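You operate a simulated robot arm through the tools that you are given. There is no shell and no other tool. Be economical: measure what you need, move in short steps, check, and stop when the job is done.

The job below is to be done with a simulated two-armed robot. You get a single attempt, and the scene is never put back.

Task
Fill the red band cup to 90 ml from the blue ring bottle.
Fine: hold the bottle while you unscrew its cap, lay the cap on the bench beside it, stand the bottle back and screw the cap on again; spill nothing. Set down upright: bottle with the blue ring.

It is judged by the outcome, as a careful person would: the job done as asked, and still so three seconds after it is handed in. It fails if anything else is knocked over, pushed out of place, dropped, spilled or broken. A push-on lid holds only when it is set on centred and level and pressed home; a screw cap is set on level and turned clockwise until tight.

Robot
Two 7-joint arms with two-finger parallel grippers on one trunk, on a base that drives. Base frame: it is fixed to the floor where the robot stands at the start and does not move with it; the origin is under the middle of the robot, x ahead of it, y to its left, z up. Units: m, degrees, N and s.
The left shoulder is at the start at [0.07, 0.177, 1.17], the right one opposite. With the tool pointing down near the work surface each hand reaches from about 0.1 to 0.7 m from the robot's upright axis, wherever it stands, measured 20 degrees to its own side. Places, roughly: bottle with the blue ring (9x9x19 cm) [0.5, -0.1, 0.8]; cup with the green band (6x6x8 cm) [-1.9, 0.1, 0.8]. Payload 3.43 kg a hand.
The TCP of each hand is the grasp point between the finger pads, 0.03 m short of the fingertips. In the tool frame z runs along the fingers and y along their closing line. Largest opening 0.094 m; finger width 0.028, thickness 0.01; the body of the gripper, 0.05 by 0.096 m, starts 0.055 m behind the TCP.
Orientation is told as [roll, pitch, yaw] about the base's x, y, z axes, in that order, counted from this pose: with the fingers straight down and closing along the base's y, the tool's x points along the base's -x, its y along +y and its z along -z.

Tools
- The arms move only by the tool jog_arm. It takes "left_commands", "right_commands" or both (then of equal length, played together; a hand with none holds still); each is a list of rows, each an object of numbers (a shift or turn left out is 0, a gripper value left out holds the last): "tx", "ty", "tz": the shift along the base's x, y, z in units of 500 mm (1.0 is 500 mm); "wx", "wy", "wz": the turn, a rotation vector about the base's x, y, z in units of 90 degrees (1.0 is 90 degrees); "gripper": the gripper command, from -1 (shut) to 1 (fully open), values between in proportion. In form: [{"tx": .., "ty": .., "tz": .., "wx": .., "wy": .., "wz": .., "gripper": ..}, ...]. A call has 1 to 20 rows; each row is the pose to reach, as a shift and turn from the pose commanded when the call began. A call with a number of a shift or a turn outside -1 to 1 is refused whole. Rows are played at 5 a second. More than 0.05 m and 8.6 degrees between two rows, or a gripper value outside its range, and nothing of the call is played. A pose out of reach is approached as far as the arm can. The call stops where the force on the tool passes 40 N (or 10 N more than at its start, if that is more) or the arm is blocked; 0.2 s more then pass. The fingers move at their own pace (about 0.153 m/s each) and stop on an object; they squeeze with about 31 N. The grip force told is the motor's: it shows also when the fingers shut on nothing. Time passes only in rows, and 0.2 s behind the last, so rows that repeat a pose let the fingers close. It gives the time, the measured TCP pose, the force on the tool (base axes), the opening and the grip force at its end, in the units of the frame above (readings bear some noise), with the torque about the TCP (base axes, N m) and any sound that the robot's microphone picked up.
- Cameras (640 x 400 px; columns grow to the right, rows downward): "scene" is now at [0.1247, -0.029, 1.4688]; the picture's right is [-0.35, -0.94, -0.00], its down [-0.69, 0.26, -0.68] and it looks along [0.63, -0.24, -0.74] (base axes); focal length 288 px, centre (320, 200). "left" rides on the left gripper at [0.076, -0.014, -0.102] in its tool frame; the picture's right is [0.18, 0.98, 0.00], its down [-0.75, 0.14, -0.64] and it looks along [-0.63, 0.12, 0.77] (tool axes); focal length 243 px, centre (320, 200). "right" rides on the right gripper at [0.076, 0.014, -0.103] in its tool frame; the picture's right is [-0.18, 0.98, 0.00], its down [-0.75, -0.14, -0.64] and it looks along [-0.63, -0.12, 0.77] (tool axes); focal length 243 px, centre (320, 200). There is no depth. A picture from a camera that has moved, and an enlarged one, comes with that camera's place and axes in the base frame and with its lens.
- grab_frame(camera): a new picture of that camera. The clock stands still meanwhile.
- raise_lower(by): slides the trunk up (or, below 0, down) by that many m; the arms and the scene camera ride with it, the base frame stays. It gives what a move gives, with no picture.
- steer(legs): drives the robot by 1 to 6 legs, each [ahead, turn to the left] in m and degrees, along the robot's own axes; the way and the turn of a leg run together, so that a leg with both is an arc; at most 1.5 m and 180 degrees a leg. The arms and the cameras ride along, it lands a little off, and it stops where it bumps. It gives what a move gives.
- head_to(pan, tilt): turns the head with the scene camera to pan (to the left, within 86 degrees either way) and tilt (down, from -29 to 69), counted from straight ahead of the robot. It gives what a move gives.
- close_up(camera, box): a new picture of the part [left, top, right, bottom] of that camera's present view, enlarged. The clock stands still meanwhile.
- hand_in(): hands the job in; it is judged then, once.

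Go step by step. Nothing tells you exact positions but the pictures and the camera data: compare them with the known pose of the tool, close in by small moves and look again before you grip or let go. The budget is 120 turns and 92 pictures, counting those below and the enlarged ones. Unless the task says otherwise, let go and move clear before handing in, and close with one line.

The tools are called as name(argument=value, ...) on one line, values as JSON. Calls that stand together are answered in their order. jog_arm: Moves the arms, as the interface text tells. Its arguments: {"type":"object","properties":{"left_commands":{"type":"array","items":{"type":"object","properties":{"tx":{"type":"number"},"ty":{"type":"number"},"tz":{"type":"number"},"wx":{"type":"number"},"wy":{"type":"number"},"wz":{"type":"number"},"gripper":{"type":"number"}}}},"right_commands":{"type":"array","items":{"type":"object","properties":{"tx":{"type":"number"},"ty":{"type":"number"},"tz":{"type":"number"},"wx":{"type":"number"},"wy":{"type":"number"},"wz":{"type":"number"},"gripper":{"type":"number"}}}}},"required":[]} The other tools are called the same way: raise_lower (by) slides the trunk up or down; steer (legs) drives the base; head_to (pan, tilt) turns the head that bears the scene camera; grab_frame (camera) takes a picture; close_up (camera, box) takes an enlarged picture of a part of a camera's view; hand_in () hands the job in.

At the start:

```text
t: 0.0
left_tool_pos: [0.4646, 0.0721, 1.1121]
left_tool_rot: [0.0, 0.0, 0.0]
left_ft_force: [0.8, -0.1, 0.3]
left_ft_torque: [0.01, -0.01, -0.02]
left_finger_gap: 0.0941
left_grip_force: 0.0
right_tool_pos: [0.4361, -0.3968, 1.1842]
right_tool_rot: [0.0, 0.1, 0.0]
right_ft_force: [0.0, -0.7, 0.0]
right_ft_torque: [-0.02, -0.03, -0.01]
right_finger_gap: 0.0938
right_grip_force: 0.1
trunk travel left (down, up): [-0.75, 0.09]
robot x, y, heading: [0.0014, 0.0018, 0.2]
head pan, tilt: [-20.5, 47.5]
```

scene: 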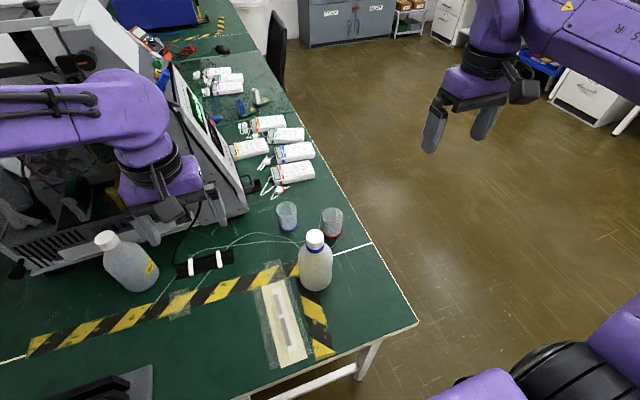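
right: 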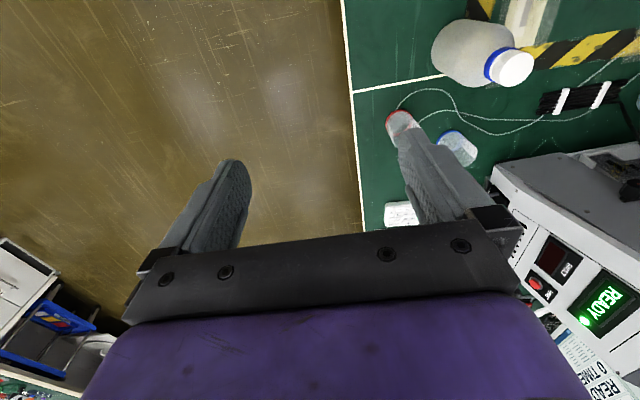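
left: 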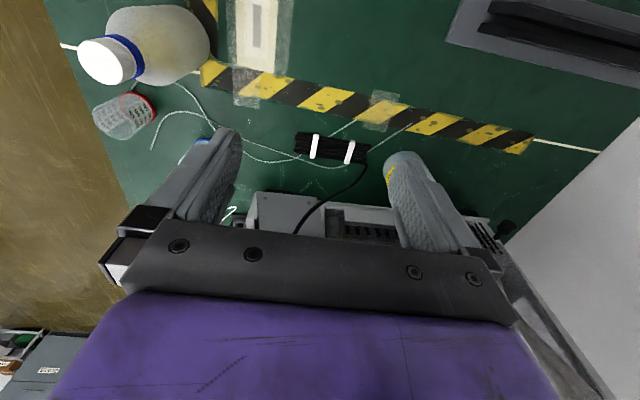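

The blue-ring bottle stands near the table edge, at roughly [0.49, -0.155]. The red-band cup is just beyond it, with another cup to its left. I'll look closer to measure them before moving.

close_up(camera="scene", box=[240, 180, 400, 300])

close_up(camera="right", box=[360, 0, 600, 150])

close_up(camera="left", box=[40, 0, 280, 150])

```text
3.33 times, centred on (320, 240) of scene
camera zoom: at [0.1247, -0.029, 1.4688], right [-0.35, -0.94, 0.0], down [-0.69, 0.26, -0.68], along [0.63, -0.24, -0.74], focal length 962 px, centre (320, 67)
```

zoom: 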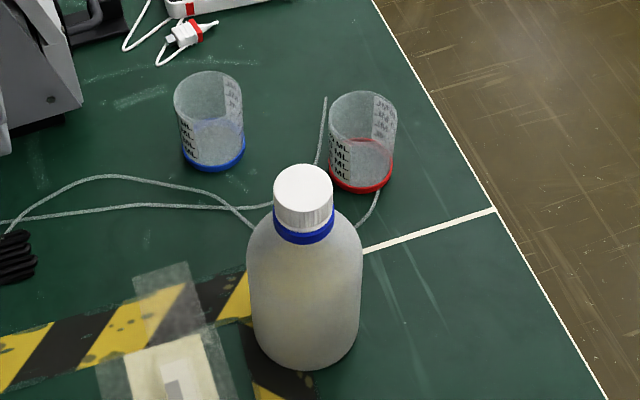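

```text
2.67 times, centred on (480, 75) of right
camera zoom: at [0.3623, -0.384, 1.2866], right [0.18, 0.98, 0.0], down [0.75, -0.14, 0.64], along [0.63, -0.12, -0.77], focal length 647 px, centre (-107, 533)
```

zoom: 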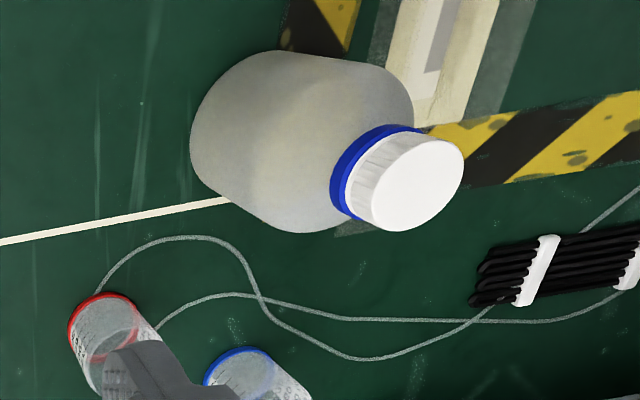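

```text
2.67 times, centred on (160, 75) of left
camera zoom: at [0.3869, 0.0575, 1.2153], right [-0.18, 0.98, 0.0], down [0.75, 0.14, 0.64], along [0.63, 0.12, -0.77], focal length 647 px, centre (747, 533)
```

zoom: 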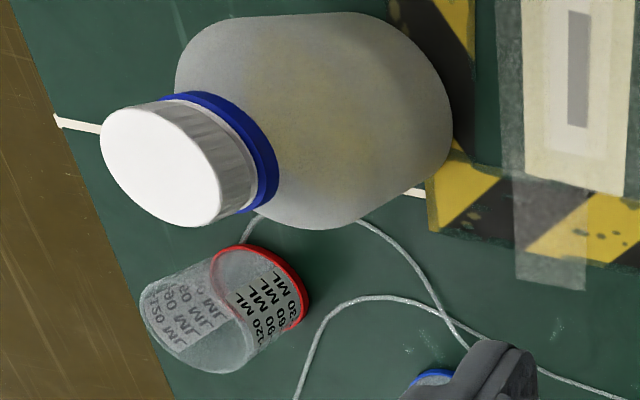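

The cap top triangulates to about [0.481, -0.152, 0.932], with the table near z 0.742. The red cup is at about [0.608, -0.251] and the blue cup at about [0.67, -0.13]. I plan to hold the bottle body with the left hand coming in from the left, and to work the cap with the right hand from above. First I'll turn the left hand.

jog_arm(left_commands=[{"wz": -0.09}, {"wz": -0.18}, {"wz": -0.27}, {"wz": -0.36}, {"wz": -0.45}, {"wz": -0.54}, {"wz": -0.63}, {"wz": -0.72}, {"wz": -0.81}, {"wz": -0.9}, {"wz": -1.0, "gripper": 1}])

```text
refused: row 11 steps farther than a row can; nothing moved
```

The final step of that move was slightly too large, so I'll make the steps even.

jog_arm(left_commands=[{"wz": -0.09}, {"wz": -0.18}, {"wz": -0.27}, {"wz": -0.36}, {"wz": -0.45}, {"wz": -0.54}, {"wz": -0.63}, {"wz": -0.72}, {"wz": -0.81}, {"wz": -0.9}, {"wz": -0.95}, {"wz": -1.0, "gripper": 1}])

```text
t: 2.6
left_tool_pos: [0.4638, 0.0727, 1.1127]
left_tool_rot: [0.0, 0.0, -90.0]
left_ft_force: [0.7, -0.4, 0.4]
left_ft_torque: [0.0, -0.02, -0.01]
left_finger_gap: 0.0941
left_grip_force: 0.1
right_tool_pos: [0.4368, -0.3974, 1.1845]
right_tool_rot: [0.0, -0.1, 0.0]
right_ft_force: [-0.6, 0.2, 0.1]
right_ft_torque: [0.03, -0.01, 0.08]
right_finger_gap: 0.0939
right_grip_force: 0.0
trunk travel left (down, up): [-0.75, 0.09]
robot x, y, heading: [0.0007, 0.0009, -0.1]
head pan, tilt: [-20.5, 47.5]
```

jog_arm(left_commands=[{"wx": -0.084, "tz": -0.04, "ty": 0.0}, {"wx": -0.168, "tz": -0.08}, {"wx": -0.252, "tz": -0.12}, {"wx": -0.336, "tz": -0.16}, {"wx": -0.42, "tz": -0.2}, {"wx": -0.504, "tz": -0.24, "ty": -0.02}, {"wx": -0.588, "tz": -0.3, "ty": -0.04, "tx": 0.01}, {"wx": -0.667, "tz": -0.36, "ty": -0.08, "tx": 0.02}, {"wx": -0.667, "tz": -0.4, "ty": -0.12, "tx": 0.03}])

grab_frame(camera="left")

grab_frame(camera="scene")

```text
t: 4.6
left_tool_pos: [0.4766, 0.0108, 0.9135]
left_tool_rot: [0.1, -59.9, -90.0]
left_ft_force: [0.1, 0.0, 0.3]
left_ft_torque: [0.01, 0.02, -0.02]
left_finger_gap: 0.0942
left_grip_force: 0.1
right_tool_pos: [0.438, -0.3988, 1.1836]
right_tool_rot: [0.0, 0.0, 0.0]
right_ft_force: [0.3, 0.5, -1.2]
right_ft_torque: [0.01, -0.01, 0.02]
right_finger_gap: 0.0941
right_grip_force: 0.0
trunk travel left (down, up): [-0.75, 0.09]
robot x, y, heading: [0.0009, -0.0005, 0.0]
head pan, tilt: [-20.5, 47.5]
```

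```text
85 pictures are left
camera left: at [0.4624, 0.1373, 0.8991], right [0.98, 0.09, -0.16], down [0.14, 0.18, 0.97], along [0.12, -0.98, 0.16], focal length 243 px, centre (320, 200)
```

left: 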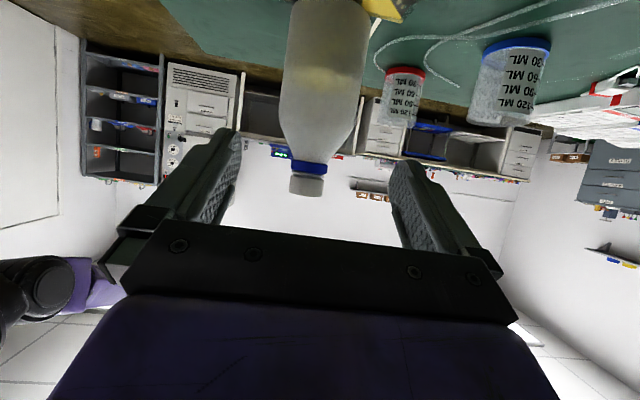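

```text
84 pictures are left
camera scene: at [0.1252, -0.0306, 1.4688], right [-0.35, -0.94, 0.0], down [-0.69, 0.26, -0.67], along [0.63, -0.24, -0.74], focal length 288 px, centre (320, 200)
```

scene: 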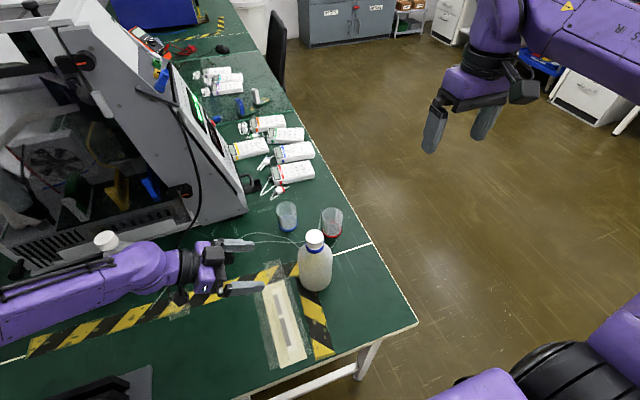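

The left hand is lined up at the bottle's left, clear of it. I'll zoom in to measure the bottle's diameter and centre, and the cup gradations.

close_up(camera="left", box=[240, 0, 560, 200])

close_up(camera="left", box=[360, 30, 440, 140])

```text
2.00 times, centred on (400, 100) of left
camera zoom: at [0.4624, 0.1373, 0.8991], right [0.98, 0.09, -0.16], down [0.14, 0.18, 0.97], along [0.12, -0.98, 0.16], focal length 485 px, centre (160, 400)
```

zoom: 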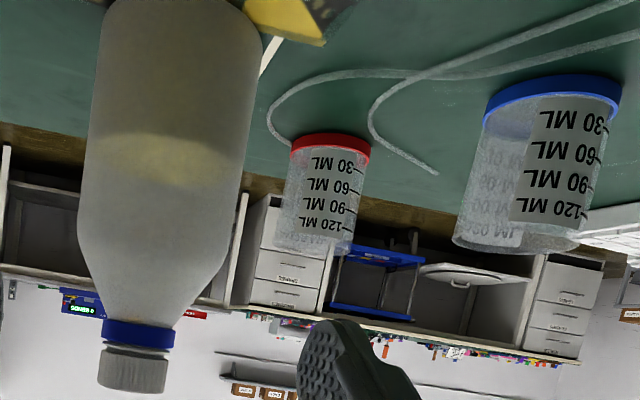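

```text
3.64 times, centred on (400, 85) of left
camera zoom: at [0.4624, 0.1373, 0.8991], right [0.98, 0.09, -0.16], down [0.14, 0.18, 0.97], along [0.12, -0.98, 0.16], focal length 882 px, centre (29, 618)
```

zoom: 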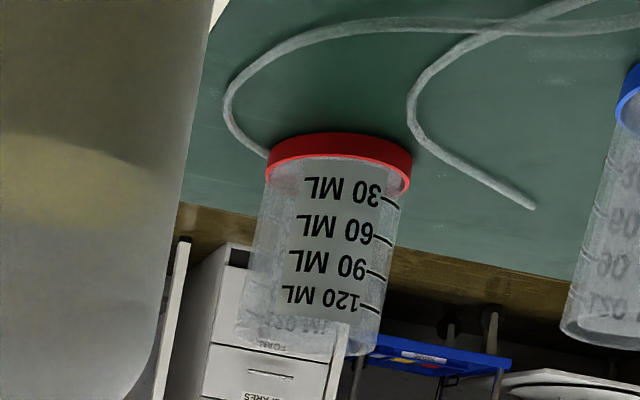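

The bottle's axis is at x≈0.478 and its body is about 0.09 m across, so the 0.094 opening is a tight fit. I'll straddle the narrower shoulder first, check centring, then lower onto the body.

jog_arm(left_commands=[{"tx": 0.003, "ty": 0.0, "tz": -0.045}, {"tx": 0.003, "ty": -0.06, "tz": -0.045}, {"tx": 0.003, "ty": -0.12, "tz": -0.045}, {"tx": 0.003, "ty": -0.18, "tz": -0.045}, {"tx": 0.003, "ty": -0.24, "tz": -0.045}, {"tx": 0.003, "ty": -0.29, "tz": -0.045}, {"tx": 0.003, "ty": -0.326, "tz": -0.045}])

grab_frame(camera="left")

close_up(camera="scene", box=[240, 200, 400, 300])

grab_frame(camera="right")

```text
t: 6.2
left_tool_pos: [0.4799, -0.1536, 0.8905]
left_tool_rot: [-0.1, -60.0, -89.8]
left_ft_force: [-0.7, 0.1, -0.5]
left_ft_torque: [0.0, -0.02, 0.01]
left_finger_gap: 0.094
left_grip_force: 0.1
right_tool_pos: [0.4375, -0.3986, 1.1845]
right_tool_rot: [0.1, 0.0, 0.0]
right_ft_force: [0.6, 0.4, -0.5]
right_ft_torque: [0.01, 0.0, 0.01]
right_finger_gap: 0.0941
right_grip_force: 0.0
trunk travel left (down, up): [-0.75, 0.09]
robot x, y, heading: [-0.0015, 0.001, 0.2]
head pan, tilt: [-20.5, 47.5]
```

```text
81 pictures are left
camera left: at [0.4655, -0.0259, 0.8764], right [0.98, 0.09, -0.16], down [0.14, 0.18, 0.97], along [0.12, -0.98, 0.16], focal length 243 px, centre (320, 200)
```

left: 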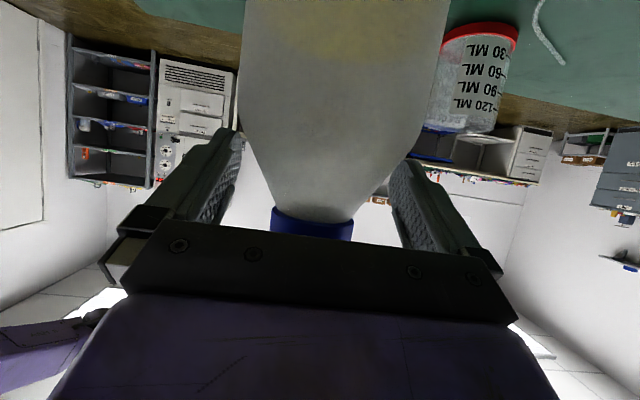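

```text
4.00 times, centred on (320, 250) of scene
camera zoom: at [0.1248, -0.0297, 1.4688], right [-0.35, -0.94, 0.0], down [-0.69, 0.26, -0.67], along [0.63, -0.24, -0.74], focal length 1154 px, centre (320, 0)
```

zoom: 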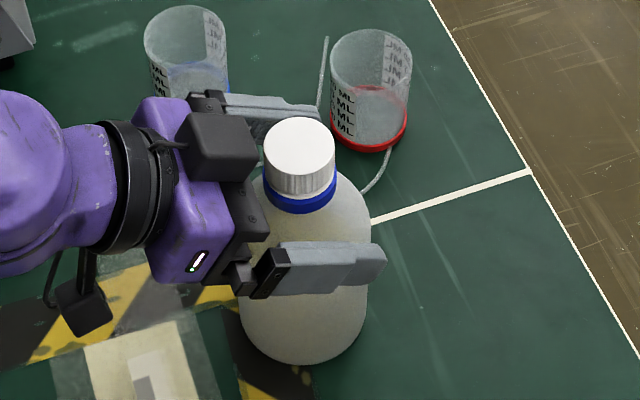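

```text
79 pictures are left
camera right: at [0.3625, -0.3846, 1.2863], right [0.18, 0.98, 0.0], down [0.75, -0.14, 0.64], along [0.63, -0.12, -0.77], focal length 243 px, centre (320, 200)
```

right: 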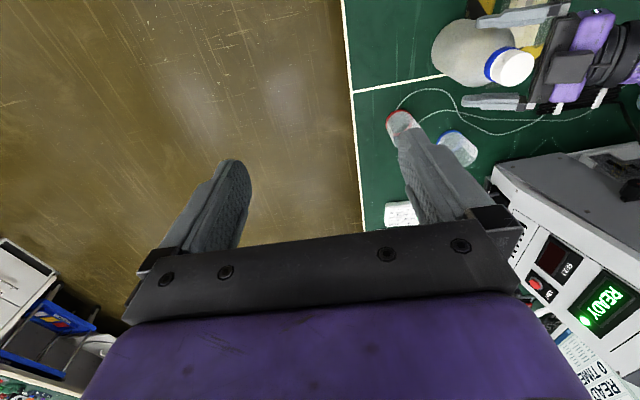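

The bottle neck is centred between the fingers to within 1–2 mm. Lowering slowly onto the body while I watch the force.

jog_arm(left_commands=[{"tz": -0.02, "ty": 0.003}, {"tz": -0.04, "ty": 0.003}, {"tz": -0.055, "ty": 0.003}, {"tz": -0.07, "ty": 0.003}, {"tz": -0.085, "ty": 0.003}])

grab_frame(camera="left")

close_up(camera="scene", box=[260, 220, 360, 300])

```text
t: 7.4
left_tool_pos: [0.4806, -0.1491, 0.8474]
left_tool_rot: [0.0, -60.1, -90.0]
left_ft_force: [-0.2, -0.1, 0.0]
left_ft_torque: [0.02, -0.01, -0.03]
left_finger_gap: 0.0941
left_grip_force: 0.0
right_tool_pos: [0.4377, -0.3971, 1.1845]
right_tool_rot: [0.1, 0.1, 0.0]
right_ft_force: [0.0, 0.5, -0.6]
right_ft_torque: [0.03, 0.03, 0.03]
right_finger_gap: 0.0941
right_grip_force: 0.1
trunk travel left (down, up): [-0.75, 0.09]
robot x, y, heading: [0.0037, -0.0049, 0.0]
head pan, tilt: [-20.5, 47.5]
```

```text
78 pictures are left
camera left: at [0.4649, -0.0222, 0.8331], right [0.98, 0.09, -0.16], down [0.14, 0.18, 0.97], along [0.12, -0.98, 0.16], focal length 243 px, centre (320, 200)
```

left: 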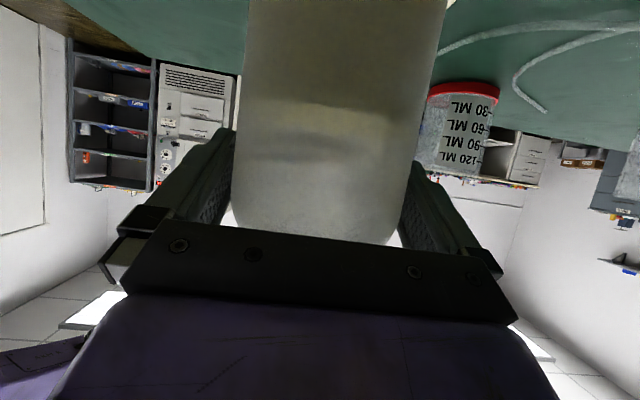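

```text
5.00 times, centred on (310, 260) of scene
camera zoom: at [0.1248, -0.0291, 1.4688], right [-0.35, -0.94, 0.0], down [-0.69, 0.26, -0.68], along [0.63, -0.24, -0.74], focal length 1442 px, centre (370, -100)
```

zoom: 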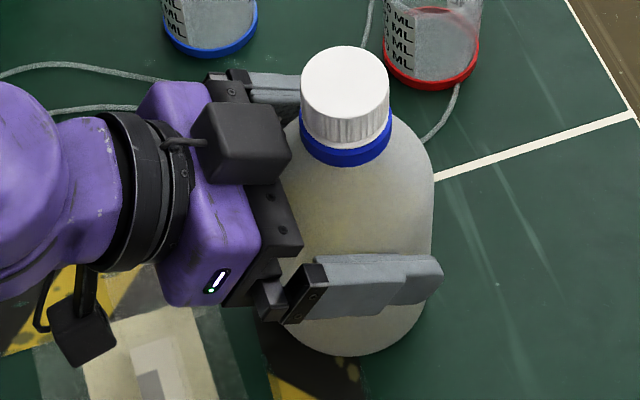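

No contact so far and still centred. Lowering the last 3 cm.

jog_arm(left_commands=[{"tz": -0.015}, {"tz": -0.03}, {"tz": -0.045}, {"tz": -0.06}])

grab_frame(camera="left")

```text
t: 8.4
left_tool_pos: [0.4803, -0.1477, 0.8181]
left_tool_rot: [0.3, -60.4, -90.0]
left_ft_force: [-2.2, 11.6, 17.6]
left_ft_torque: [0.03, -0.1, 0.06]
left_finger_gap: 0.0942
left_grip_force: 0.1
right_tool_pos: [0.4367, -0.3951, 1.1877]
right_tool_rot: [-0.1, -0.2, 0.1]
right_ft_force: [-0.4, 0.9, 0.9]
right_ft_torque: [0.03, 0.0, 0.01]
right_finger_gap: 0.094
right_grip_force: 0.0
trunk travel left (down, up): [-0.75, 0.09]
robot x, y, heading: [0.0028, 0.0021, 0.2]
head pan, tilt: [-20.5, 47.5]
```

```text
76 pictures are left
camera left: at [0.4648, -0.0205, 0.8047], right [0.98, 0.09, -0.16], down [0.14, 0.18, 0.97], along [0.12, -0.98, 0.17], focal length 243 px, centre (320, 200)
```

left: 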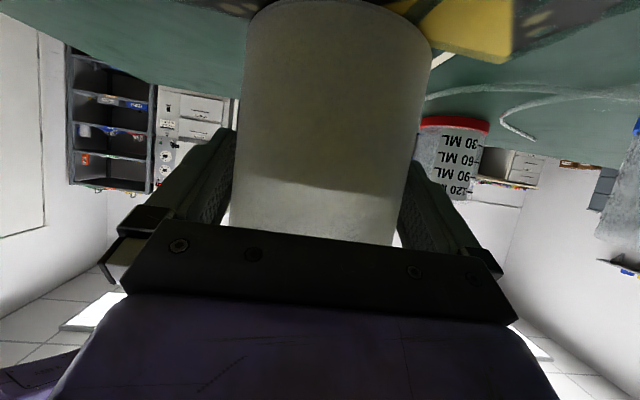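

The palm is touching the bottle shoulder, at about 20 N. I'll back off a few millimetres until that's gone.

jog_arm(left_commands=[{"tz": 0.006, "ty": 0.006}, {"tz": 0.008, "ty": 0.014}, {"tz": 0.008, "ty": 0.014}])

close_up(camera="scene", box=[260, 220, 360, 300])

grab_frame(camera="left")

```text
t: 9.2
left_tool_pos: [0.4788, -0.1422, 0.821]
left_tool_rot: [-0.2, -60.0, -90.0]
left_ft_force: [-0.1, -0.5, 0.0]
left_ft_torque: [-0.01, -0.01, 0.02]
left_finger_gap: 0.094
left_grip_force: 0.0
right_tool_pos: [0.4371, -0.398, 1.1839]
right_tool_rot: [0.0, 0.0, 0.0]
right_ft_force: [-0.8, -0.3, -0.3]
right_ft_torque: [-0.02, 0.0, 0.0]
right_finger_gap: 0.0937
right_grip_force: 0.2
trunk travel left (down, up): [-0.75, 0.09]
robot x, y, heading: [0.0018, 0.002, -0.0]
head pan, tilt: [-20.5, 47.5]
```

```text
5.00 times, centred on (310, 260) of scene
camera zoom: at [0.1246, -0.0289, 1.4688], right [-0.35, -0.94, 0.0], down [-0.69, 0.26, -0.68], along [0.63, -0.24, -0.74], focal length 1442 px, centre (370, -100)
```

zoom: 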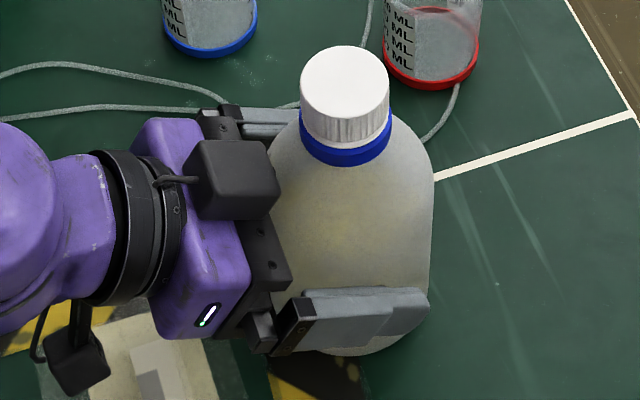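

```text
74 pictures are left
camera left: at [0.4643, -0.0157, 0.8066], right [0.98, 0.09, -0.16], down [0.14, 0.18, 0.97], along [0.12, -0.98, 0.16], focal length 243 px, centre (320, 200)
```

left: 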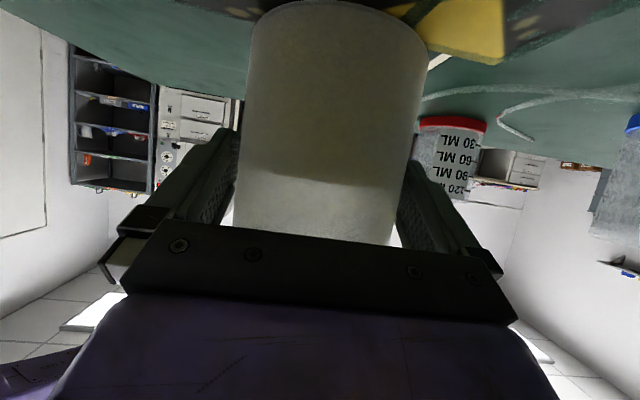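

Clear of contact and the bottle hasn't moved. Closing the left gripper to hold it.

jog_arm(left_commands=[{"gripper": 0.9}, {"gripper": 0.8}, {"gripper": -1}, {"gripper": -1}, {"gripper": -1}])

close_up(camera="scene", box=[260, 220, 360, 300])

```text
t: 10.4
left_tool_pos: [0.4796, -0.1417, 0.8215]
left_tool_rot: [-0.2, -60.0, -90.0]
left_ft_force: [-3.1, 0.6, -0.7]
left_ft_torque: [-0.01, 0.08, -0.01]
left_finger_gap: 0.0889
left_grip_force: 30.8
right_tool_pos: [0.4381, -0.3975, 1.1848]
right_tool_rot: [0.0, 0.0, 0.0]
right_ft_force: [-0.5, 0.7, -0.3]
right_ft_torque: [0.02, 0.0, 0.0]
right_finger_gap: 0.0939
right_grip_force: 0.0
trunk travel left (down, up): [-0.75, 0.09]
robot x, y, heading: [0.0032, -0.0009, 0.1]
head pan, tilt: [-20.5, 47.5]
```

```text
5.00 times, centred on (310, 260) of scene
camera zoom: at [0.1246, -0.0292, 1.4688], right [-0.35, -0.94, 0.0], down [-0.69, 0.26, -0.68], along [0.63, -0.24, -0.74], focal length 1442 px, centre (370, -100)
```

zoom: 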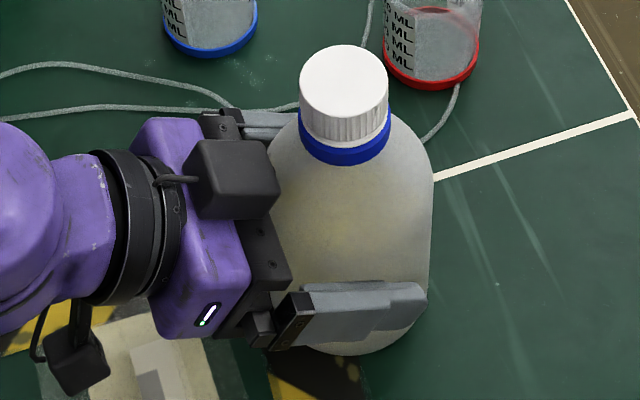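

Gripped with a gap of 0.0889 and the bottle still in place. Now I'll bring the right hand above the cap, turned to yaw -90 for the longest unscrewing stroke, with the fingers partly open.

jog_arm(right_commands=[{"wz": -0.085, "ty": 0.04, "tx": 0.007}, {"wz": -0.17, "ty": 0.08, "tx": 0.014}, {"wz": -0.255, "ty": 0.12, "tx": 0.021}, {"wz": -0.34, "ty": 0.16, "tx": 0.028}, {"wz": -0.425, "ty": 0.2, "tx": 0.035}, {"wz": -0.51, "ty": 0.24, "tx": 0.042}, {"wz": -0.595, "ty": 0.29, "tx": 0.05}, {"wz": -0.68, "ty": 0.34, "tx": 0.058}, {"wz": -0.765, "ty": 0.39, "tx": 0.066}, {"wz": -0.85, "ty": 0.44, "tx": 0.074}, {"wz": -0.93, "ty": 0.47, "tx": 0.08}, {"wz": -1.0, "ty": 0.491, "tx": 0.085}, {"wz": -1.0, "ty": 0.491, "tx": 0.085, "tz": -0.08, "gripper": 0.4}, {"wz": -1.0, "ty": 0.491, "tx": 0.085, "tz": -0.16}, {"wz": -1.0, "ty": 0.491, "tx": 0.085, "tz": -0.24}, {"wz": -1.0, "ty": 0.491, "tx": 0.085, "tz": -0.32}, {"wz": -1.0, "ty": 0.491, "tx": 0.085, "tz": -0.37}])

grab_frame(camera="right")

grab_frame(camera="scene")

```text
t: 14.0
left_tool_pos: [0.48, -0.1435, 0.821]
left_tool_rot: [-0.1, -60.2, -89.9]
left_ft_force: [0.3, -0.6, 0.4]
left_ft_torque: [-0.13, -0.07, 0.03]
left_finger_gap: 0.0886
left_grip_force: 30.9
right_tool_pos: [0.6097, -0.3951, 1.2444]
right_tool_rot: [-3.6, -3.1, -82.3]
right_ft_force: [0.0, -0.6, -0.3]
right_ft_torque: [0.0, -0.02, 0.0]
right_finger_gap: 0.0659
right_grip_force: 0.0
right hand out of reach, approached as far as the arm can: row 4, 5, 6, 7, 8, 9, 10, 11, 12, 13, 14, 15, 16, 17
trunk travel left (down, up): [-0.75, 0.09]
robot x, y, heading: [0.0014, -0.0014, 0.2]
head pan, tilt: [-20.5, 47.5]
```

```text
72 pictures are left
camera right: at [0.6204, -0.3119, 1.3412], right [1.0, -0.05, -0.05], down [0.0, -0.72, 0.69], along [-0.07, -0.69, -0.72], focal length 243 px, centre (320, 200)
```

right: 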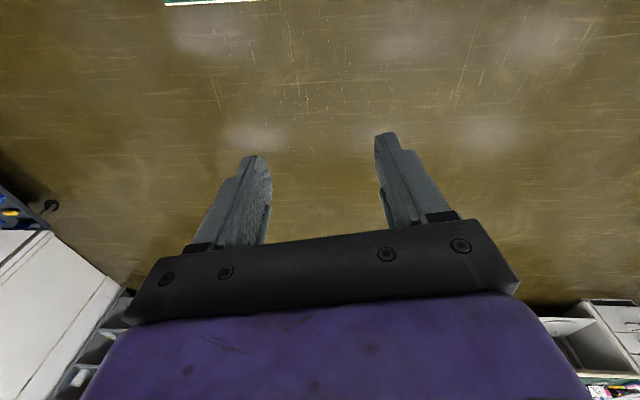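

```text
71 pictures are left
camera scene: at [0.1252, -0.0288, 1.4687], right [-0.35, -0.94, 0.0], down [-0.69, 0.26, -0.67], along [0.63, -0.24, -0.74], focal length 288 px, centre (320, 200)
```

scene: 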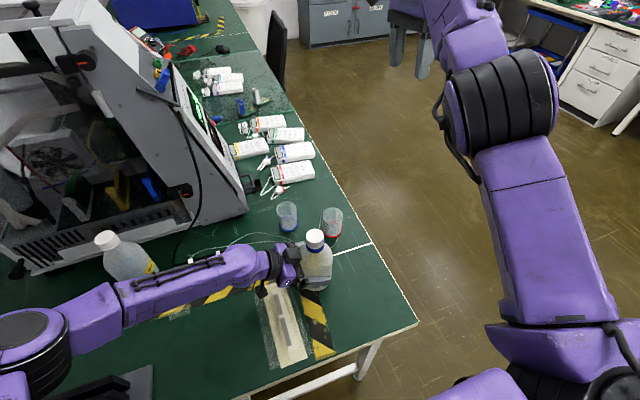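

The right wrist can't reach yaw -90. By mirror symmetry it should manage positive yaws, so I'll turn it back in small steps and see how the commanded pose is counted.

jog_arm(right_commands=[{"wz": 0.05, "tz": 0.0}])

```text
t: 14.4
left_tool_pos: [0.4803, -0.142, 0.8215]
left_tool_rot: [-0.1, -60.1, -89.8]
left_ft_force: [1.5, -0.1, 0.7]
left_ft_torque: [-0.12, -0.07, 0.02]
left_finger_gap: 0.0886
left_grip_force: 31.0
right_tool_pos: [0.6109, -0.3974, 1.2435]
right_tool_rot: [-3.5, -3.2, -77.6]
right_ft_force: [0.3, 0.2, 0.3]
right_ft_torque: [-0.05, -0.02, 0.01]
right_finger_gap: 0.0658
right_grip_force: 0.1
trunk travel left (down, up): [-0.75, 0.09]
robot x, y, heading: [0.0012, -0.0021, -0.1]
head pan, tilt: [-20.5, 47.5]
```

Moves count from the pose actually reached, so I'll return the right hand to yaw 0 over its starting place.

jog_arm(right_commands=[{"wz": 0.08, "tx": -0.03}, {"wz": 0.16, "tx": -0.06}, {"wz": 0.24, "tx": -0.09}, {"wz": 0.32, "tx": -0.12}, {"wz": 0.4, "tx": -0.15}, {"wz": 0.48, "tx": -0.18}, {"wz": 0.56, "tx": -0.21}, {"wz": 0.64, "tx": -0.24}, {"wz": 0.72, "tx": -0.27}, {"wz": 0.8, "tx": -0.3}, {"wz": 0.862, "tx": -0.34}])

```text
t: 16.8
left_tool_pos: [0.4789, -0.1416, 0.8205]
left_tool_rot: [-0.1, -60.0, -89.8]
left_ft_force: [-0.3, 0.3, 0.9]
left_ft_torque: [-0.04, 0.0, -0.01]
left_finger_gap: 0.0887
left_grip_force: 30.5
right_tool_pos: [0.5846, -0.4663, 1.2864]
right_tool_rot: [-3.6, -3.1, 0.1]
right_ft_force: [0.3, 0.8, -0.8]
right_ft_torque: [0.0, 0.0, -0.03]
right_finger_gap: 0.0655
right_grip_force: 0.1
right hand out of reach, approached as far as the arm can: row 1, 2, 3, 4, 5, 6, 7, 8, 9, 10, 11
trunk travel left (down, up): [-0.75, 0.09]
robot x, y, heading: [0.0, 0.0006, -0.1]
head pan, tilt: [-20.5, 47.5]
```

The right arm still reports it's out of reach, so its elbow is probably in an awkward shape. I'll try small steps towards the starting position.

jog_arm(right_commands=[{"tx": -0.05, "ty": 0.02, "tz": -0.03}, {"tx": -0.1, "ty": 0.05, "tz": -0.07}, {"tx": -0.16, "ty": 0.08, "tz": -0.12, "wx": 0.02, "wy": 0.02}, {"tx": -0.22, "ty": 0.11, "tz": -0.16, "wx": 0.04, "wy": 0.034}, {"tx": -0.295, "ty": 0.137, "tz": -0.205, "wx": 0.04, "wy": 0.034}])

grab_frame(camera="scene")

```text
t: 18.0
left_tool_pos: [0.4792, -0.1427, 0.8206]
left_tool_rot: [-0.1, -60.0, -89.9]
left_ft_force: [0.4, 0.2, -0.2]
left_ft_torque: [-0.04, -0.06, 0.02]
left_finger_gap: 0.0886
left_grip_force: 31.1
right_tool_pos: [0.5946, -0.453, 1.2483]
right_tool_rot: [0.1, 0.0, -0.2]
right_ft_force: [-0.7, 0.4, 0.5]
right_ft_torque: [-0.02, 0.01, 0.01]
right_finger_gap: 0.0657
right_grip_force: 0.0
right hand out of reach, approached as far as the arm can: row 1, 2, 3, 4, 5
trunk travel left (down, up): [-0.75, 0.09]
robot x, y, heading: [-0.0025, -0.0019, -0.3]
head pan, tilt: [-20.5, 47.5]
```

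```text
70 pictures are left
camera scene: at [0.125, -0.0291, 1.4687], right [-0.35, -0.94, 0.0], down [-0.69, 0.26, -0.67], along [0.63, -0.24, -0.74], focal length 288 px, centre (320, 200)
```

scene: 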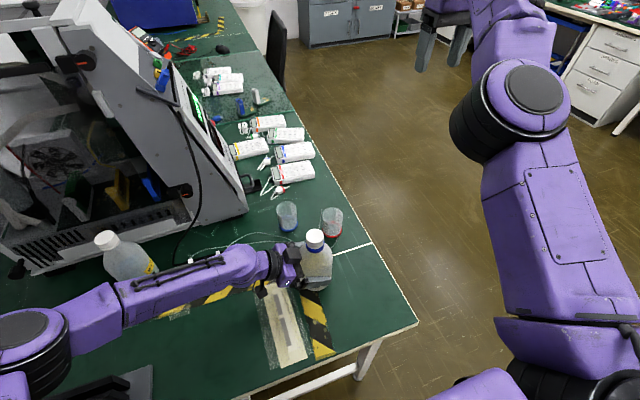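

jog_arm(right_commands=[{"wz": 0.08}, {"wz": 0.16}, {"wz": 0.24}, {"wz": 0.32}, {"wz": 0.4}, {"wz": 0.48}, {"wz": 0.48, "tx": -0.05}, {"wz": 0.48, "tx": -0.1}, {"wz": 0.48, "tx": -0.15}, {"wz": 0.48, "tx": -0.2}])

head_to(pan=-50, tilt=30)

grab_frame(camera="scene")

```text
t: 20.2
left_tool_pos: [0.479, -0.1418, 0.8209]
left_tool_rot: [0.0, -60.1, -90.0]
left_ft_force: [1.3, -0.6, 0.3]
left_ft_torque: [-0.05, -0.06, 0.07]
left_finger_gap: 0.0889
left_grip_force: 30.4
right_tool_pos: [0.5724, -0.48, 1.2686]
right_tool_rot: [0.2, 0.0, 43.0]
right_ft_force: [0.8, 0.2, -0.6]
right_ft_torque: [-0.02, -0.01, 0.02]
right_finger_gap: 0.0658
right_grip_force: 0.2
right hand out of reach, approached as far as the arm can: row 7, 8, 9, 10
trunk travel left (down, up): [-0.75, 0.09]
robot x, y, heading: [-0.0041, -0.0024, -0.0]
head pan, tilt: [-20.5, 47.5]
```

```text
t: 21.1
left_tool_pos: [0.4797, -0.1431, 0.8198]
left_tool_rot: [-0.1, -60.0, -89.9]
left_ft_force: [-0.2, 0.4, -0.2]
left_ft_torque: [-0.03, -0.01, 0.01]
left_finger_gap: 0.0887
left_grip_force: 31.5
right_tool_pos: [0.5724, -0.4786, 1.2689]
right_tool_rot: [0.1, 0.0, 43.0]
right_ft_force: [0.2, -0.2, 0.0]
right_ft_torque: [0.0, -0.01, -0.02]
right_finger_gap: 0.066
right_grip_force: 0.1
trunk travel left (down, up): [-0.75, 0.09]
robot x, y, heading: [0.0011, 0.0021, -0.0]
head pan, tilt: [-50.0, 30.0]
```

```text
69 pictures are left
camera scene: at [0.1089, -0.0702, 1.4949], right [-0.77, -0.64, 0.0], down [-0.32, 0.38, -0.87], along [0.56, -0.66, -0.5], focal length 288 px, centre (320, 200)
```

scene: 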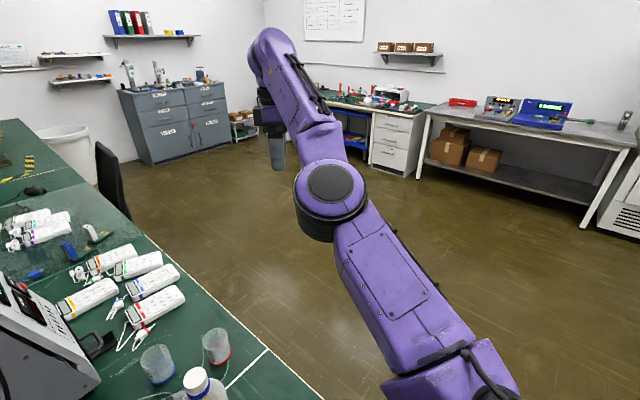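

The right arm is nearly straight, which is why it can't retract. I'll try a different direction, swinging it downward, to get it out of that shape.

jog_arm(right_commands=[{"tz": -0.04}, {"tz": -0.08}, {"tz": -0.12}, {"tz": -0.16}, {"tz": -0.2}, {"tz": -0.24}, {"tz": -0.28}, {"tz": -0.32}])

grab_frame(camera="scene")

```text
t: 22.9
left_tool_pos: [0.4805, -0.1427, 0.82]
left_tool_rot: [-0.1, -60.1, -89.9]
left_ft_force: [0.7, -1.4, -0.1]
left_ft_torque: [-0.07, -0.03, 0.02]
left_finger_gap: 0.0889
left_grip_force: 31.3
right_tool_pos: [0.6215, -0.5022, 1.1288]
right_tool_rot: [0.2, -0.1, 43.1]
right_ft_force: [0.1, -0.2, -0.7]
right_ft_torque: [0.02, -0.05, 0.02]
right_finger_gap: 0.0657
right_grip_force: 0.1
right hand out of reach, approached as far as the arm can: row 1, 2, 3, 4, 5, 6, 7, 8
trunk travel left (down, up): [-0.75, 0.09]
robot x, y, heading: [0.001, -0.0009, -0.0]
head pan, tilt: [-50.0, 30.0]
```

```text
68 pictures are left
camera scene: at [0.1091, -0.0706, 1.4949], right [-0.77, -0.64, 0.0], down [-0.32, 0.38, -0.87], along [0.56, -0.66, -0.5], focal length 288 px, centre (320, 200)
```

scene: 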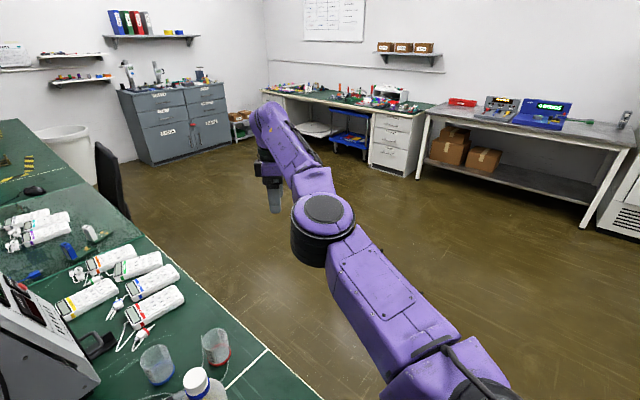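

jog_arm(right_commands=[{"ty": 0.05}, {"ty": 0.1}, {"ty": 0.15, "tx": -0.02}, {"ty": 0.2, "tx": -0.05}, {"ty": 0.25, "tx": -0.08}, {"ty": 0.3, "tx": -0.11}, {"ty": 0.35, "tx": -0.14}, {"ty": 0.4, "tx": -0.17}])

grab_frame(camera="scene")

```text
t: 24.7
left_tool_pos: [0.4793, -0.1432, 0.8209]
left_tool_rot: [0.0, -60.2, -90.0]
left_ft_force: [-0.2, -0.9, -1.0]
left_ft_torque: [-0.07, 0.03, 0.0]
left_finger_gap: 0.0885
left_grip_force: 30.5
right_tool_pos: [0.5343, -0.3023, 1.1345]
right_tool_rot: [0.1, 0.0, 42.9]
right_ft_force: [-0.7, 0.2, 0.0]
right_ft_torque: [-0.03, -0.01, 0.0]
right_finger_gap: 0.0658
right_grip_force: 0.1
right hand out of reach, approached as far as the arm can: row 1, 2, 3
trunk travel left (down, up): [-0.75, 0.09]
robot x, y, heading: [0.0011, 0.0015, -0.4]
head pan, tilt: [-50.0, 30.0]
```

```text
67 pictures are left
camera scene: at [0.1089, -0.0707, 1.4949], right [-0.77, -0.64, 0.0], down [-0.32, 0.38, -0.87], along [0.56, -0.66, -0.5], focal length 288 px, centre (320, 200)
```

scene: 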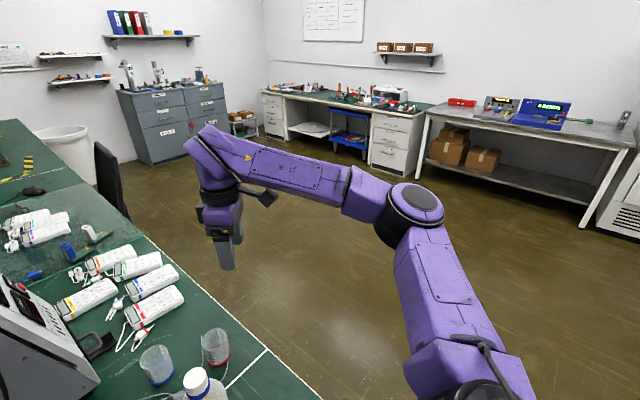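

It's free again, with the elbow properly bent. Now I'll move the right hand over the cap, staying high, and test how far it can turn there.

jog_arm(right_commands=[{"ty": 0.05, "tx": -0.018}, {"ty": 0.1, "tx": -0.036}, {"ty": 0.15, "tx": -0.054}, {"ty": 0.2, "tx": -0.072}, {"ty": 0.25, "tx": -0.09}, {"ty": 0.3, "tx": -0.108}, {"ty": 0.3, "tx": -0.108, "wz": 0.09}, {"ty": 0.3, "tx": -0.108, "wz": 0.18}, {"ty": 0.3, "tx": -0.108, "wz": 0.27}, {"ty": 0.3, "tx": -0.108, "wz": 0.36}, {"ty": 0.3, "tx": -0.108, "wz": 0.45}, {"ty": 0.3, "tx": -0.108, "wz": 0.54}, {"ty": 0.3, "tx": -0.108, "wz": 0.63}, {"ty": 0.3, "tx": -0.108, "wz": 0.72}, {"ty": 0.3, "tx": -0.108, "wz": 0.81}, {"ty": 0.3, "tx": -0.108, "wz": 0.9}, {"ty": 0.3, "tx": -0.108, "wz": 0.99}])

```text
t: 28.3
left_tool_pos: [0.4798, -0.1416, 0.8212]
left_tool_rot: [0.0, -60.0, -90.0]
left_ft_force: [-0.5, 1.9, 0.5]
left_ft_torque: [0.04, 0.02, -0.03]
left_finger_gap: 0.0887
left_grip_force: 30.7
right_tool_pos: [0.4809, -0.1499, 1.1331]
right_tool_rot: [0.1, 0.0, 132.4]
right_ft_force: [-0.1, -0.7, 0.7]
right_ft_torque: [0.03, 0.01, 0.05]
right_finger_gap: 0.0656
right_grip_force: 0.2
trunk travel left (down, up): [-0.75, 0.09]
robot x, y, heading: [-0.0036, 0.0038, 0.1]
head pan, tilt: [-50.0, 30.0]
```

Yaw up to +132 works with no trouble. I'll turn back to yaw 0 and come down to just above the cap.

jog_arm(right_commands=[{"wz": -0.09}, {"wz": -0.18}, {"wz": -0.27}, {"wz": -0.36}, {"wz": -0.45}, {"wz": -0.54}, {"wz": -0.63}, {"wz": -0.72}, {"wz": -0.81}, {"wz": -0.9}, {"wz": -0.98}])

jog_arm(right_commands=[{"wz": -0.09, "tz": -0.04}, {"wz": -0.18, "tz": -0.08}, {"wz": -0.27, "tz": -0.12}, {"wz": -0.36, "tz": -0.16}, {"wz": -0.44, "tz": -0.2}, {"wz": -0.49, "tz": -0.24}, {"wz": -0.49, "tz": -0.3}])

head_to(pan=-20.5, tilt=47.5)

close_up(camera="scene", box=[240, 160, 400, 300])

grab_frame(camera="right")

```text
t: 30.7
left_tool_pos: [0.4781, -0.1425, 0.8197]
left_tool_rot: [-0.1, -60.1, -89.9]
left_ft_force: [0.6, 0.7, -0.3]
left_ft_torque: [-0.03, -0.02, -0.03]
left_finger_gap: 0.0886
left_grip_force: 31.1
right_tool_pos: [0.4808, -0.1502, 1.1336]
right_tool_rot: [0.1, -0.1, 43.8]
right_ft_force: [-0.2, 0.3, 0.4]
right_ft_torque: [-0.05, 0.01, 0.02]
right_finger_gap: 0.066
right_grip_force: 0.1
trunk travel left (down, up): [-0.75, 0.09]
robot x, y, heading: [0.0017, -0.001, 0.1]
head pan, tilt: [-50.0, 30.0]
```

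```text
t: 32.3
left_tool_pos: [0.4802, -0.1428, 0.8215]
left_tool_rot: [0.0, -60.1, -89.9]
left_ft_force: [1.4, 0.5, 0.0]
left_ft_torque: [-0.1, -0.13, 0.04]
left_finger_gap: 0.0886
left_grip_force: 31.0
right_tool_pos: [0.4816, -0.1529, 0.9828]
right_tool_rot: [0.1, 0.0, -0.3]
right_ft_force: [0.3, 0.0, 0.3]
right_ft_torque: [0.02, -0.02, 0.0]
right_finger_gap: 0.0658
right_grip_force: 0.1
trunk travel left (down, up): [-0.75, 0.09]
robot x, y, heading: [0.002, -0.0001, -0.1]
head pan, tilt: [-50.0, 30.0]
```

```text
t: 33.3
left_tool_pos: [0.4803, -0.1429, 0.8204]
left_tool_rot: [-0.1, -60.1, -89.9]
left_ft_force: [2.7, 0.1, 0.2]
left_ft_torque: [-0.19, -0.19, 0.08]
left_finger_gap: 0.0885
left_grip_force: 30.9
right_tool_pos: [0.4812, -0.1506, 0.9828]
right_tool_rot: [0.1, -0.1, -0.2]
right_ft_force: [0.8, 0.5, -0.4]
right_ft_torque: [0.01, -0.01, -0.03]
right_finger_gap: 0.0659
right_grip_force: 0.1
trunk travel left (down, up): [-0.75, 0.09]
robot x, y, heading: [0.0004, -0.0016, -0.1]
head pan, tilt: [-20.5, 47.5]
```

```text
2.86 times, centred on (320, 230) of scene
camera zoom: at [0.1252, -0.0289, 1.4689], right [-0.35, -0.94, 0.0], down [-0.69, 0.26, -0.68], along [0.63, -0.24, -0.74], focal length 824 px, centre (320, 114)
```

zoom: 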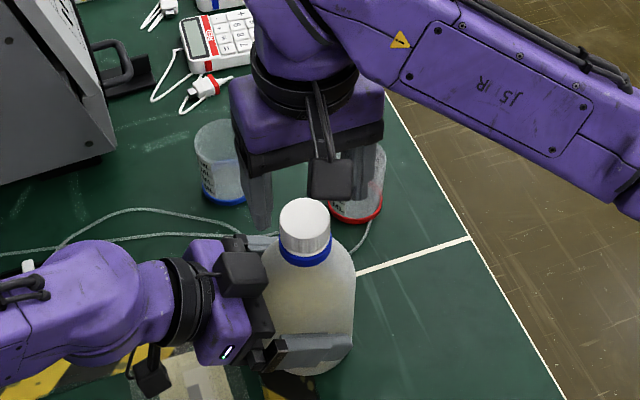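

```text
65 pictures are left
camera right: at [0.4066, -0.1378, 1.0846], right [0.19, 0.98, 0.0], down [0.75, -0.14, 0.64], along [0.63, -0.12, -0.77], focal length 243 px, centre (320, 200)
```

right: 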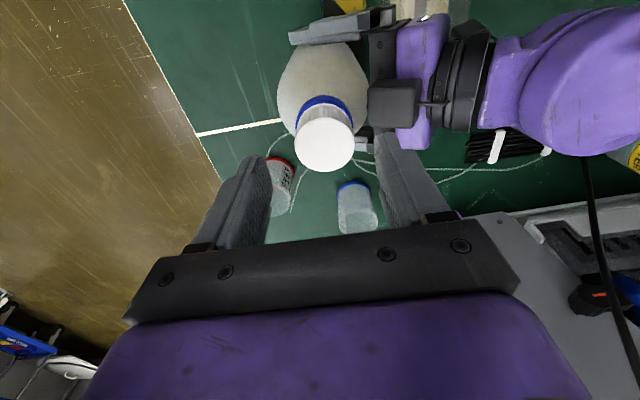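

The cap is centred under the right hand and my fingertips will clear the block on the left gripper. I'll lower to z≈0.939 and close on the cap.

jog_arm(right_commands=[{"tz": -0.04, "gripper": 0.25}, {"tz": -0.07}, {"tz": -0.088}, {"tz": -0.088}])

close_up(camera="scene", box=[260, 180, 380, 280])

close_up(camera="right", box=[220, 80, 460, 230])

```text
t: 34.3
left_tool_pos: [0.4803, -0.1422, 0.8206]
left_tool_rot: [-0.1, -60.1, -89.9]
left_ft_force: [1.1, 0.9, -0.1]
left_ft_torque: [-0.12, -0.12, 0.09]
left_finger_gap: 0.0886
left_grip_force: 30.5
right_tool_pos: [0.48, -0.1508, 0.9378]
right_tool_rot: [0.1, 0.0, -0.3]
right_ft_force: [-0.3, 0.8, -0.1]
right_ft_torque: [-0.02, -0.05, 0.0]
right_finger_gap: 0.0588
right_grip_force: 0.0
trunk travel left (down, up): [-0.75, 0.09]
robot x, y, heading: [0.0018, -0.0005, 0.0]
head pan, tilt: [-20.5, 47.5]
```

```text
4.00 times, centred on (320, 230) of scene
camera zoom: at [0.1251, -0.0286, 1.4688], right [-0.35, -0.94, 0.0], down [-0.69, 0.26, -0.68], along [0.63, -0.24, -0.74], focal length 1154 px, centre (320, 80)
```

zoom: 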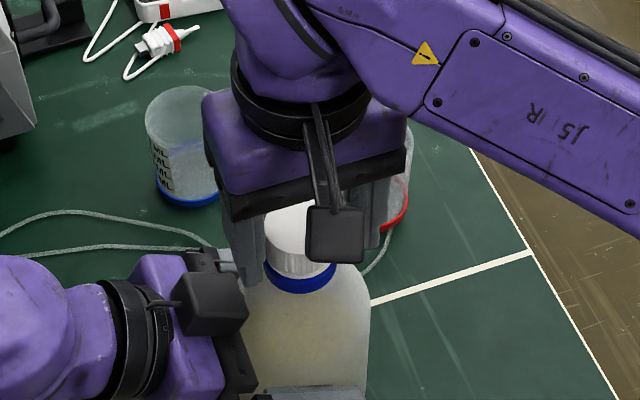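

```text
2.67 times, centred on (340, 155) of right
camera zoom: at [0.4059, -0.138, 1.0396], right [0.19, 0.98, 0.0], down [0.75, -0.14, 0.64], along [0.63, -0.12, -0.77], focal length 647 px, centre (267, 320)
```

zoom: 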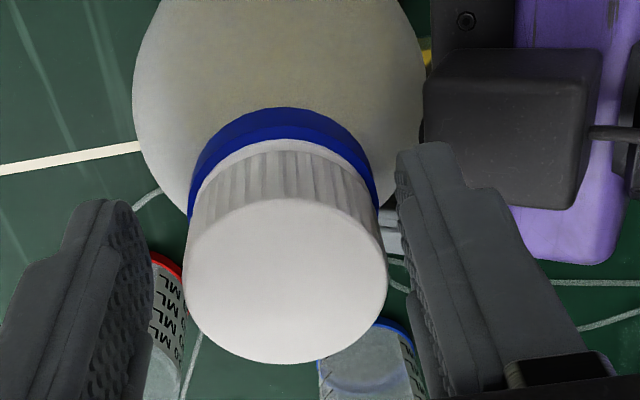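

The cap sits between the fingers, so I'm closing on it now.

jog_arm(right_commands=[{"tx": 0.004, "ty": 0.002}, {"tx": 0.004, "ty": 0.002, "gripper": -1}, {"tx": 0.004, "ty": 0.002}, {"tx": 0.004, "ty": 0.002}])

```text
t: 35.3
left_tool_pos: [0.4796, -0.1432, 0.8205]
left_tool_rot: [-0.1, -60.1, -89.9]
left_ft_force: [5.3, -15.6, -0.3]
left_ft_torque: [0.86, 0.33, 0.08]
left_finger_gap: 0.0888
left_grip_force: 31.1
right_tool_pos: [0.4829, -0.1513, 0.9388]
right_tool_rot: [0.2, 0.0, -0.1]
right_ft_force: [-4.1, 12.9, 2.0]
right_ft_torque: [0.32, 0.03, -0.07]
right_finger_gap: 0.0388
right_grip_force: 30.9
trunk travel left (down, up): [-0.75, 0.09]
robot x, y, heading: [-0.001, 0.002, -0.0]
head pan, tilt: [-20.5, 47.5]
```

Gripped, gap 0.0388. There's a sideways load of about 13 N between the hands, so I'll shift the right hand to relieve it.

jog_arm(right_commands=[{"ty": 0.002, "tx": -0.001}, {"ty": 0.004, "tx": -0.002}])

```text
t: 35.9
left_tool_pos: [0.4799, -0.1429, 0.8211]
left_tool_rot: [-0.1, -60.0, -90.2]
left_ft_force: [2.4, -3.9, 4.8]
left_ft_torque: [-0.86, 0.04, 0.07]
left_finger_gap: 0.0886
left_grip_force: 31.1
right_tool_pos: [0.483, -0.1506, 0.9389]
right_tool_rot: [0.0, 0.0, -0.3]
right_ft_force: [-1.7, -1.5, -0.7]
right_ft_torque: [-0.01, 0.05, 0.01]
right_finger_gap: 0.0388
right_grip_force: 30.7
trunk travel left (down, up): [-0.75, 0.09]
robot x, y, heading: [-0.0039, 0.0032, -0.3]
head pan, tilt: [-20.5, 47.5]
```

The load is relieved. Starting the unscrew, counter-clockwise, with a short 45° turn.

jog_arm(right_commands=[{"wz": 0.06}, {"wz": 0.12}, {"wz": 0.18}, {"wz": 0.24}, {"wz": 0.3}, {"wz": 0.36}, {"wz": 0.42}, {"wz": 0.5}])

close_up(camera="scene", box=[260, 180, 380, 280])

```text
t: 37.7
left_tool_pos: [0.4791, -0.143, 0.8198]
left_tool_rot: [-0.1, -60.0, -89.9]
left_ft_force: [0.8, -9.5, 3.3]
left_ft_torque: [0.9, 0.08, 0.09]
left_finger_gap: 0.0887
left_grip_force: 30.6
right_tool_pos: [0.4812, -0.1476, 0.9387]
right_tool_rot: [0.1, 0.0, 45.0]
right_ft_force: [0.6, 10.0, -0.9]
right_ft_torque: [0.29, -0.2, -0.03]
right_finger_gap: 0.0382
right_grip_force: 30.9
trunk travel left (down, up): [-0.75, 0.09]
robot x, y, heading: [-0.0014, -0.0011, -0.1]
head pan, tilt: [-20.5, 47.5]
```

```text
4.00 times, centred on (320, 230) of scene
camera zoom: at [0.1246, -0.0283, 1.4688], right [-0.35, -0.94, 0.0], down [-0.69, 0.26, -0.68], along [0.63, -0.24, -0.74], focal length 1154 px, centre (320, 80)
```

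zoom: 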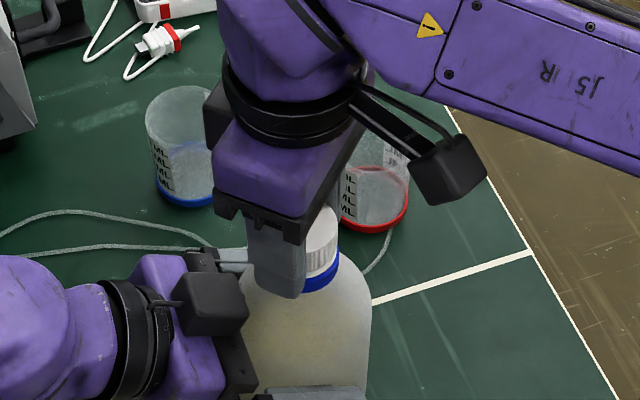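

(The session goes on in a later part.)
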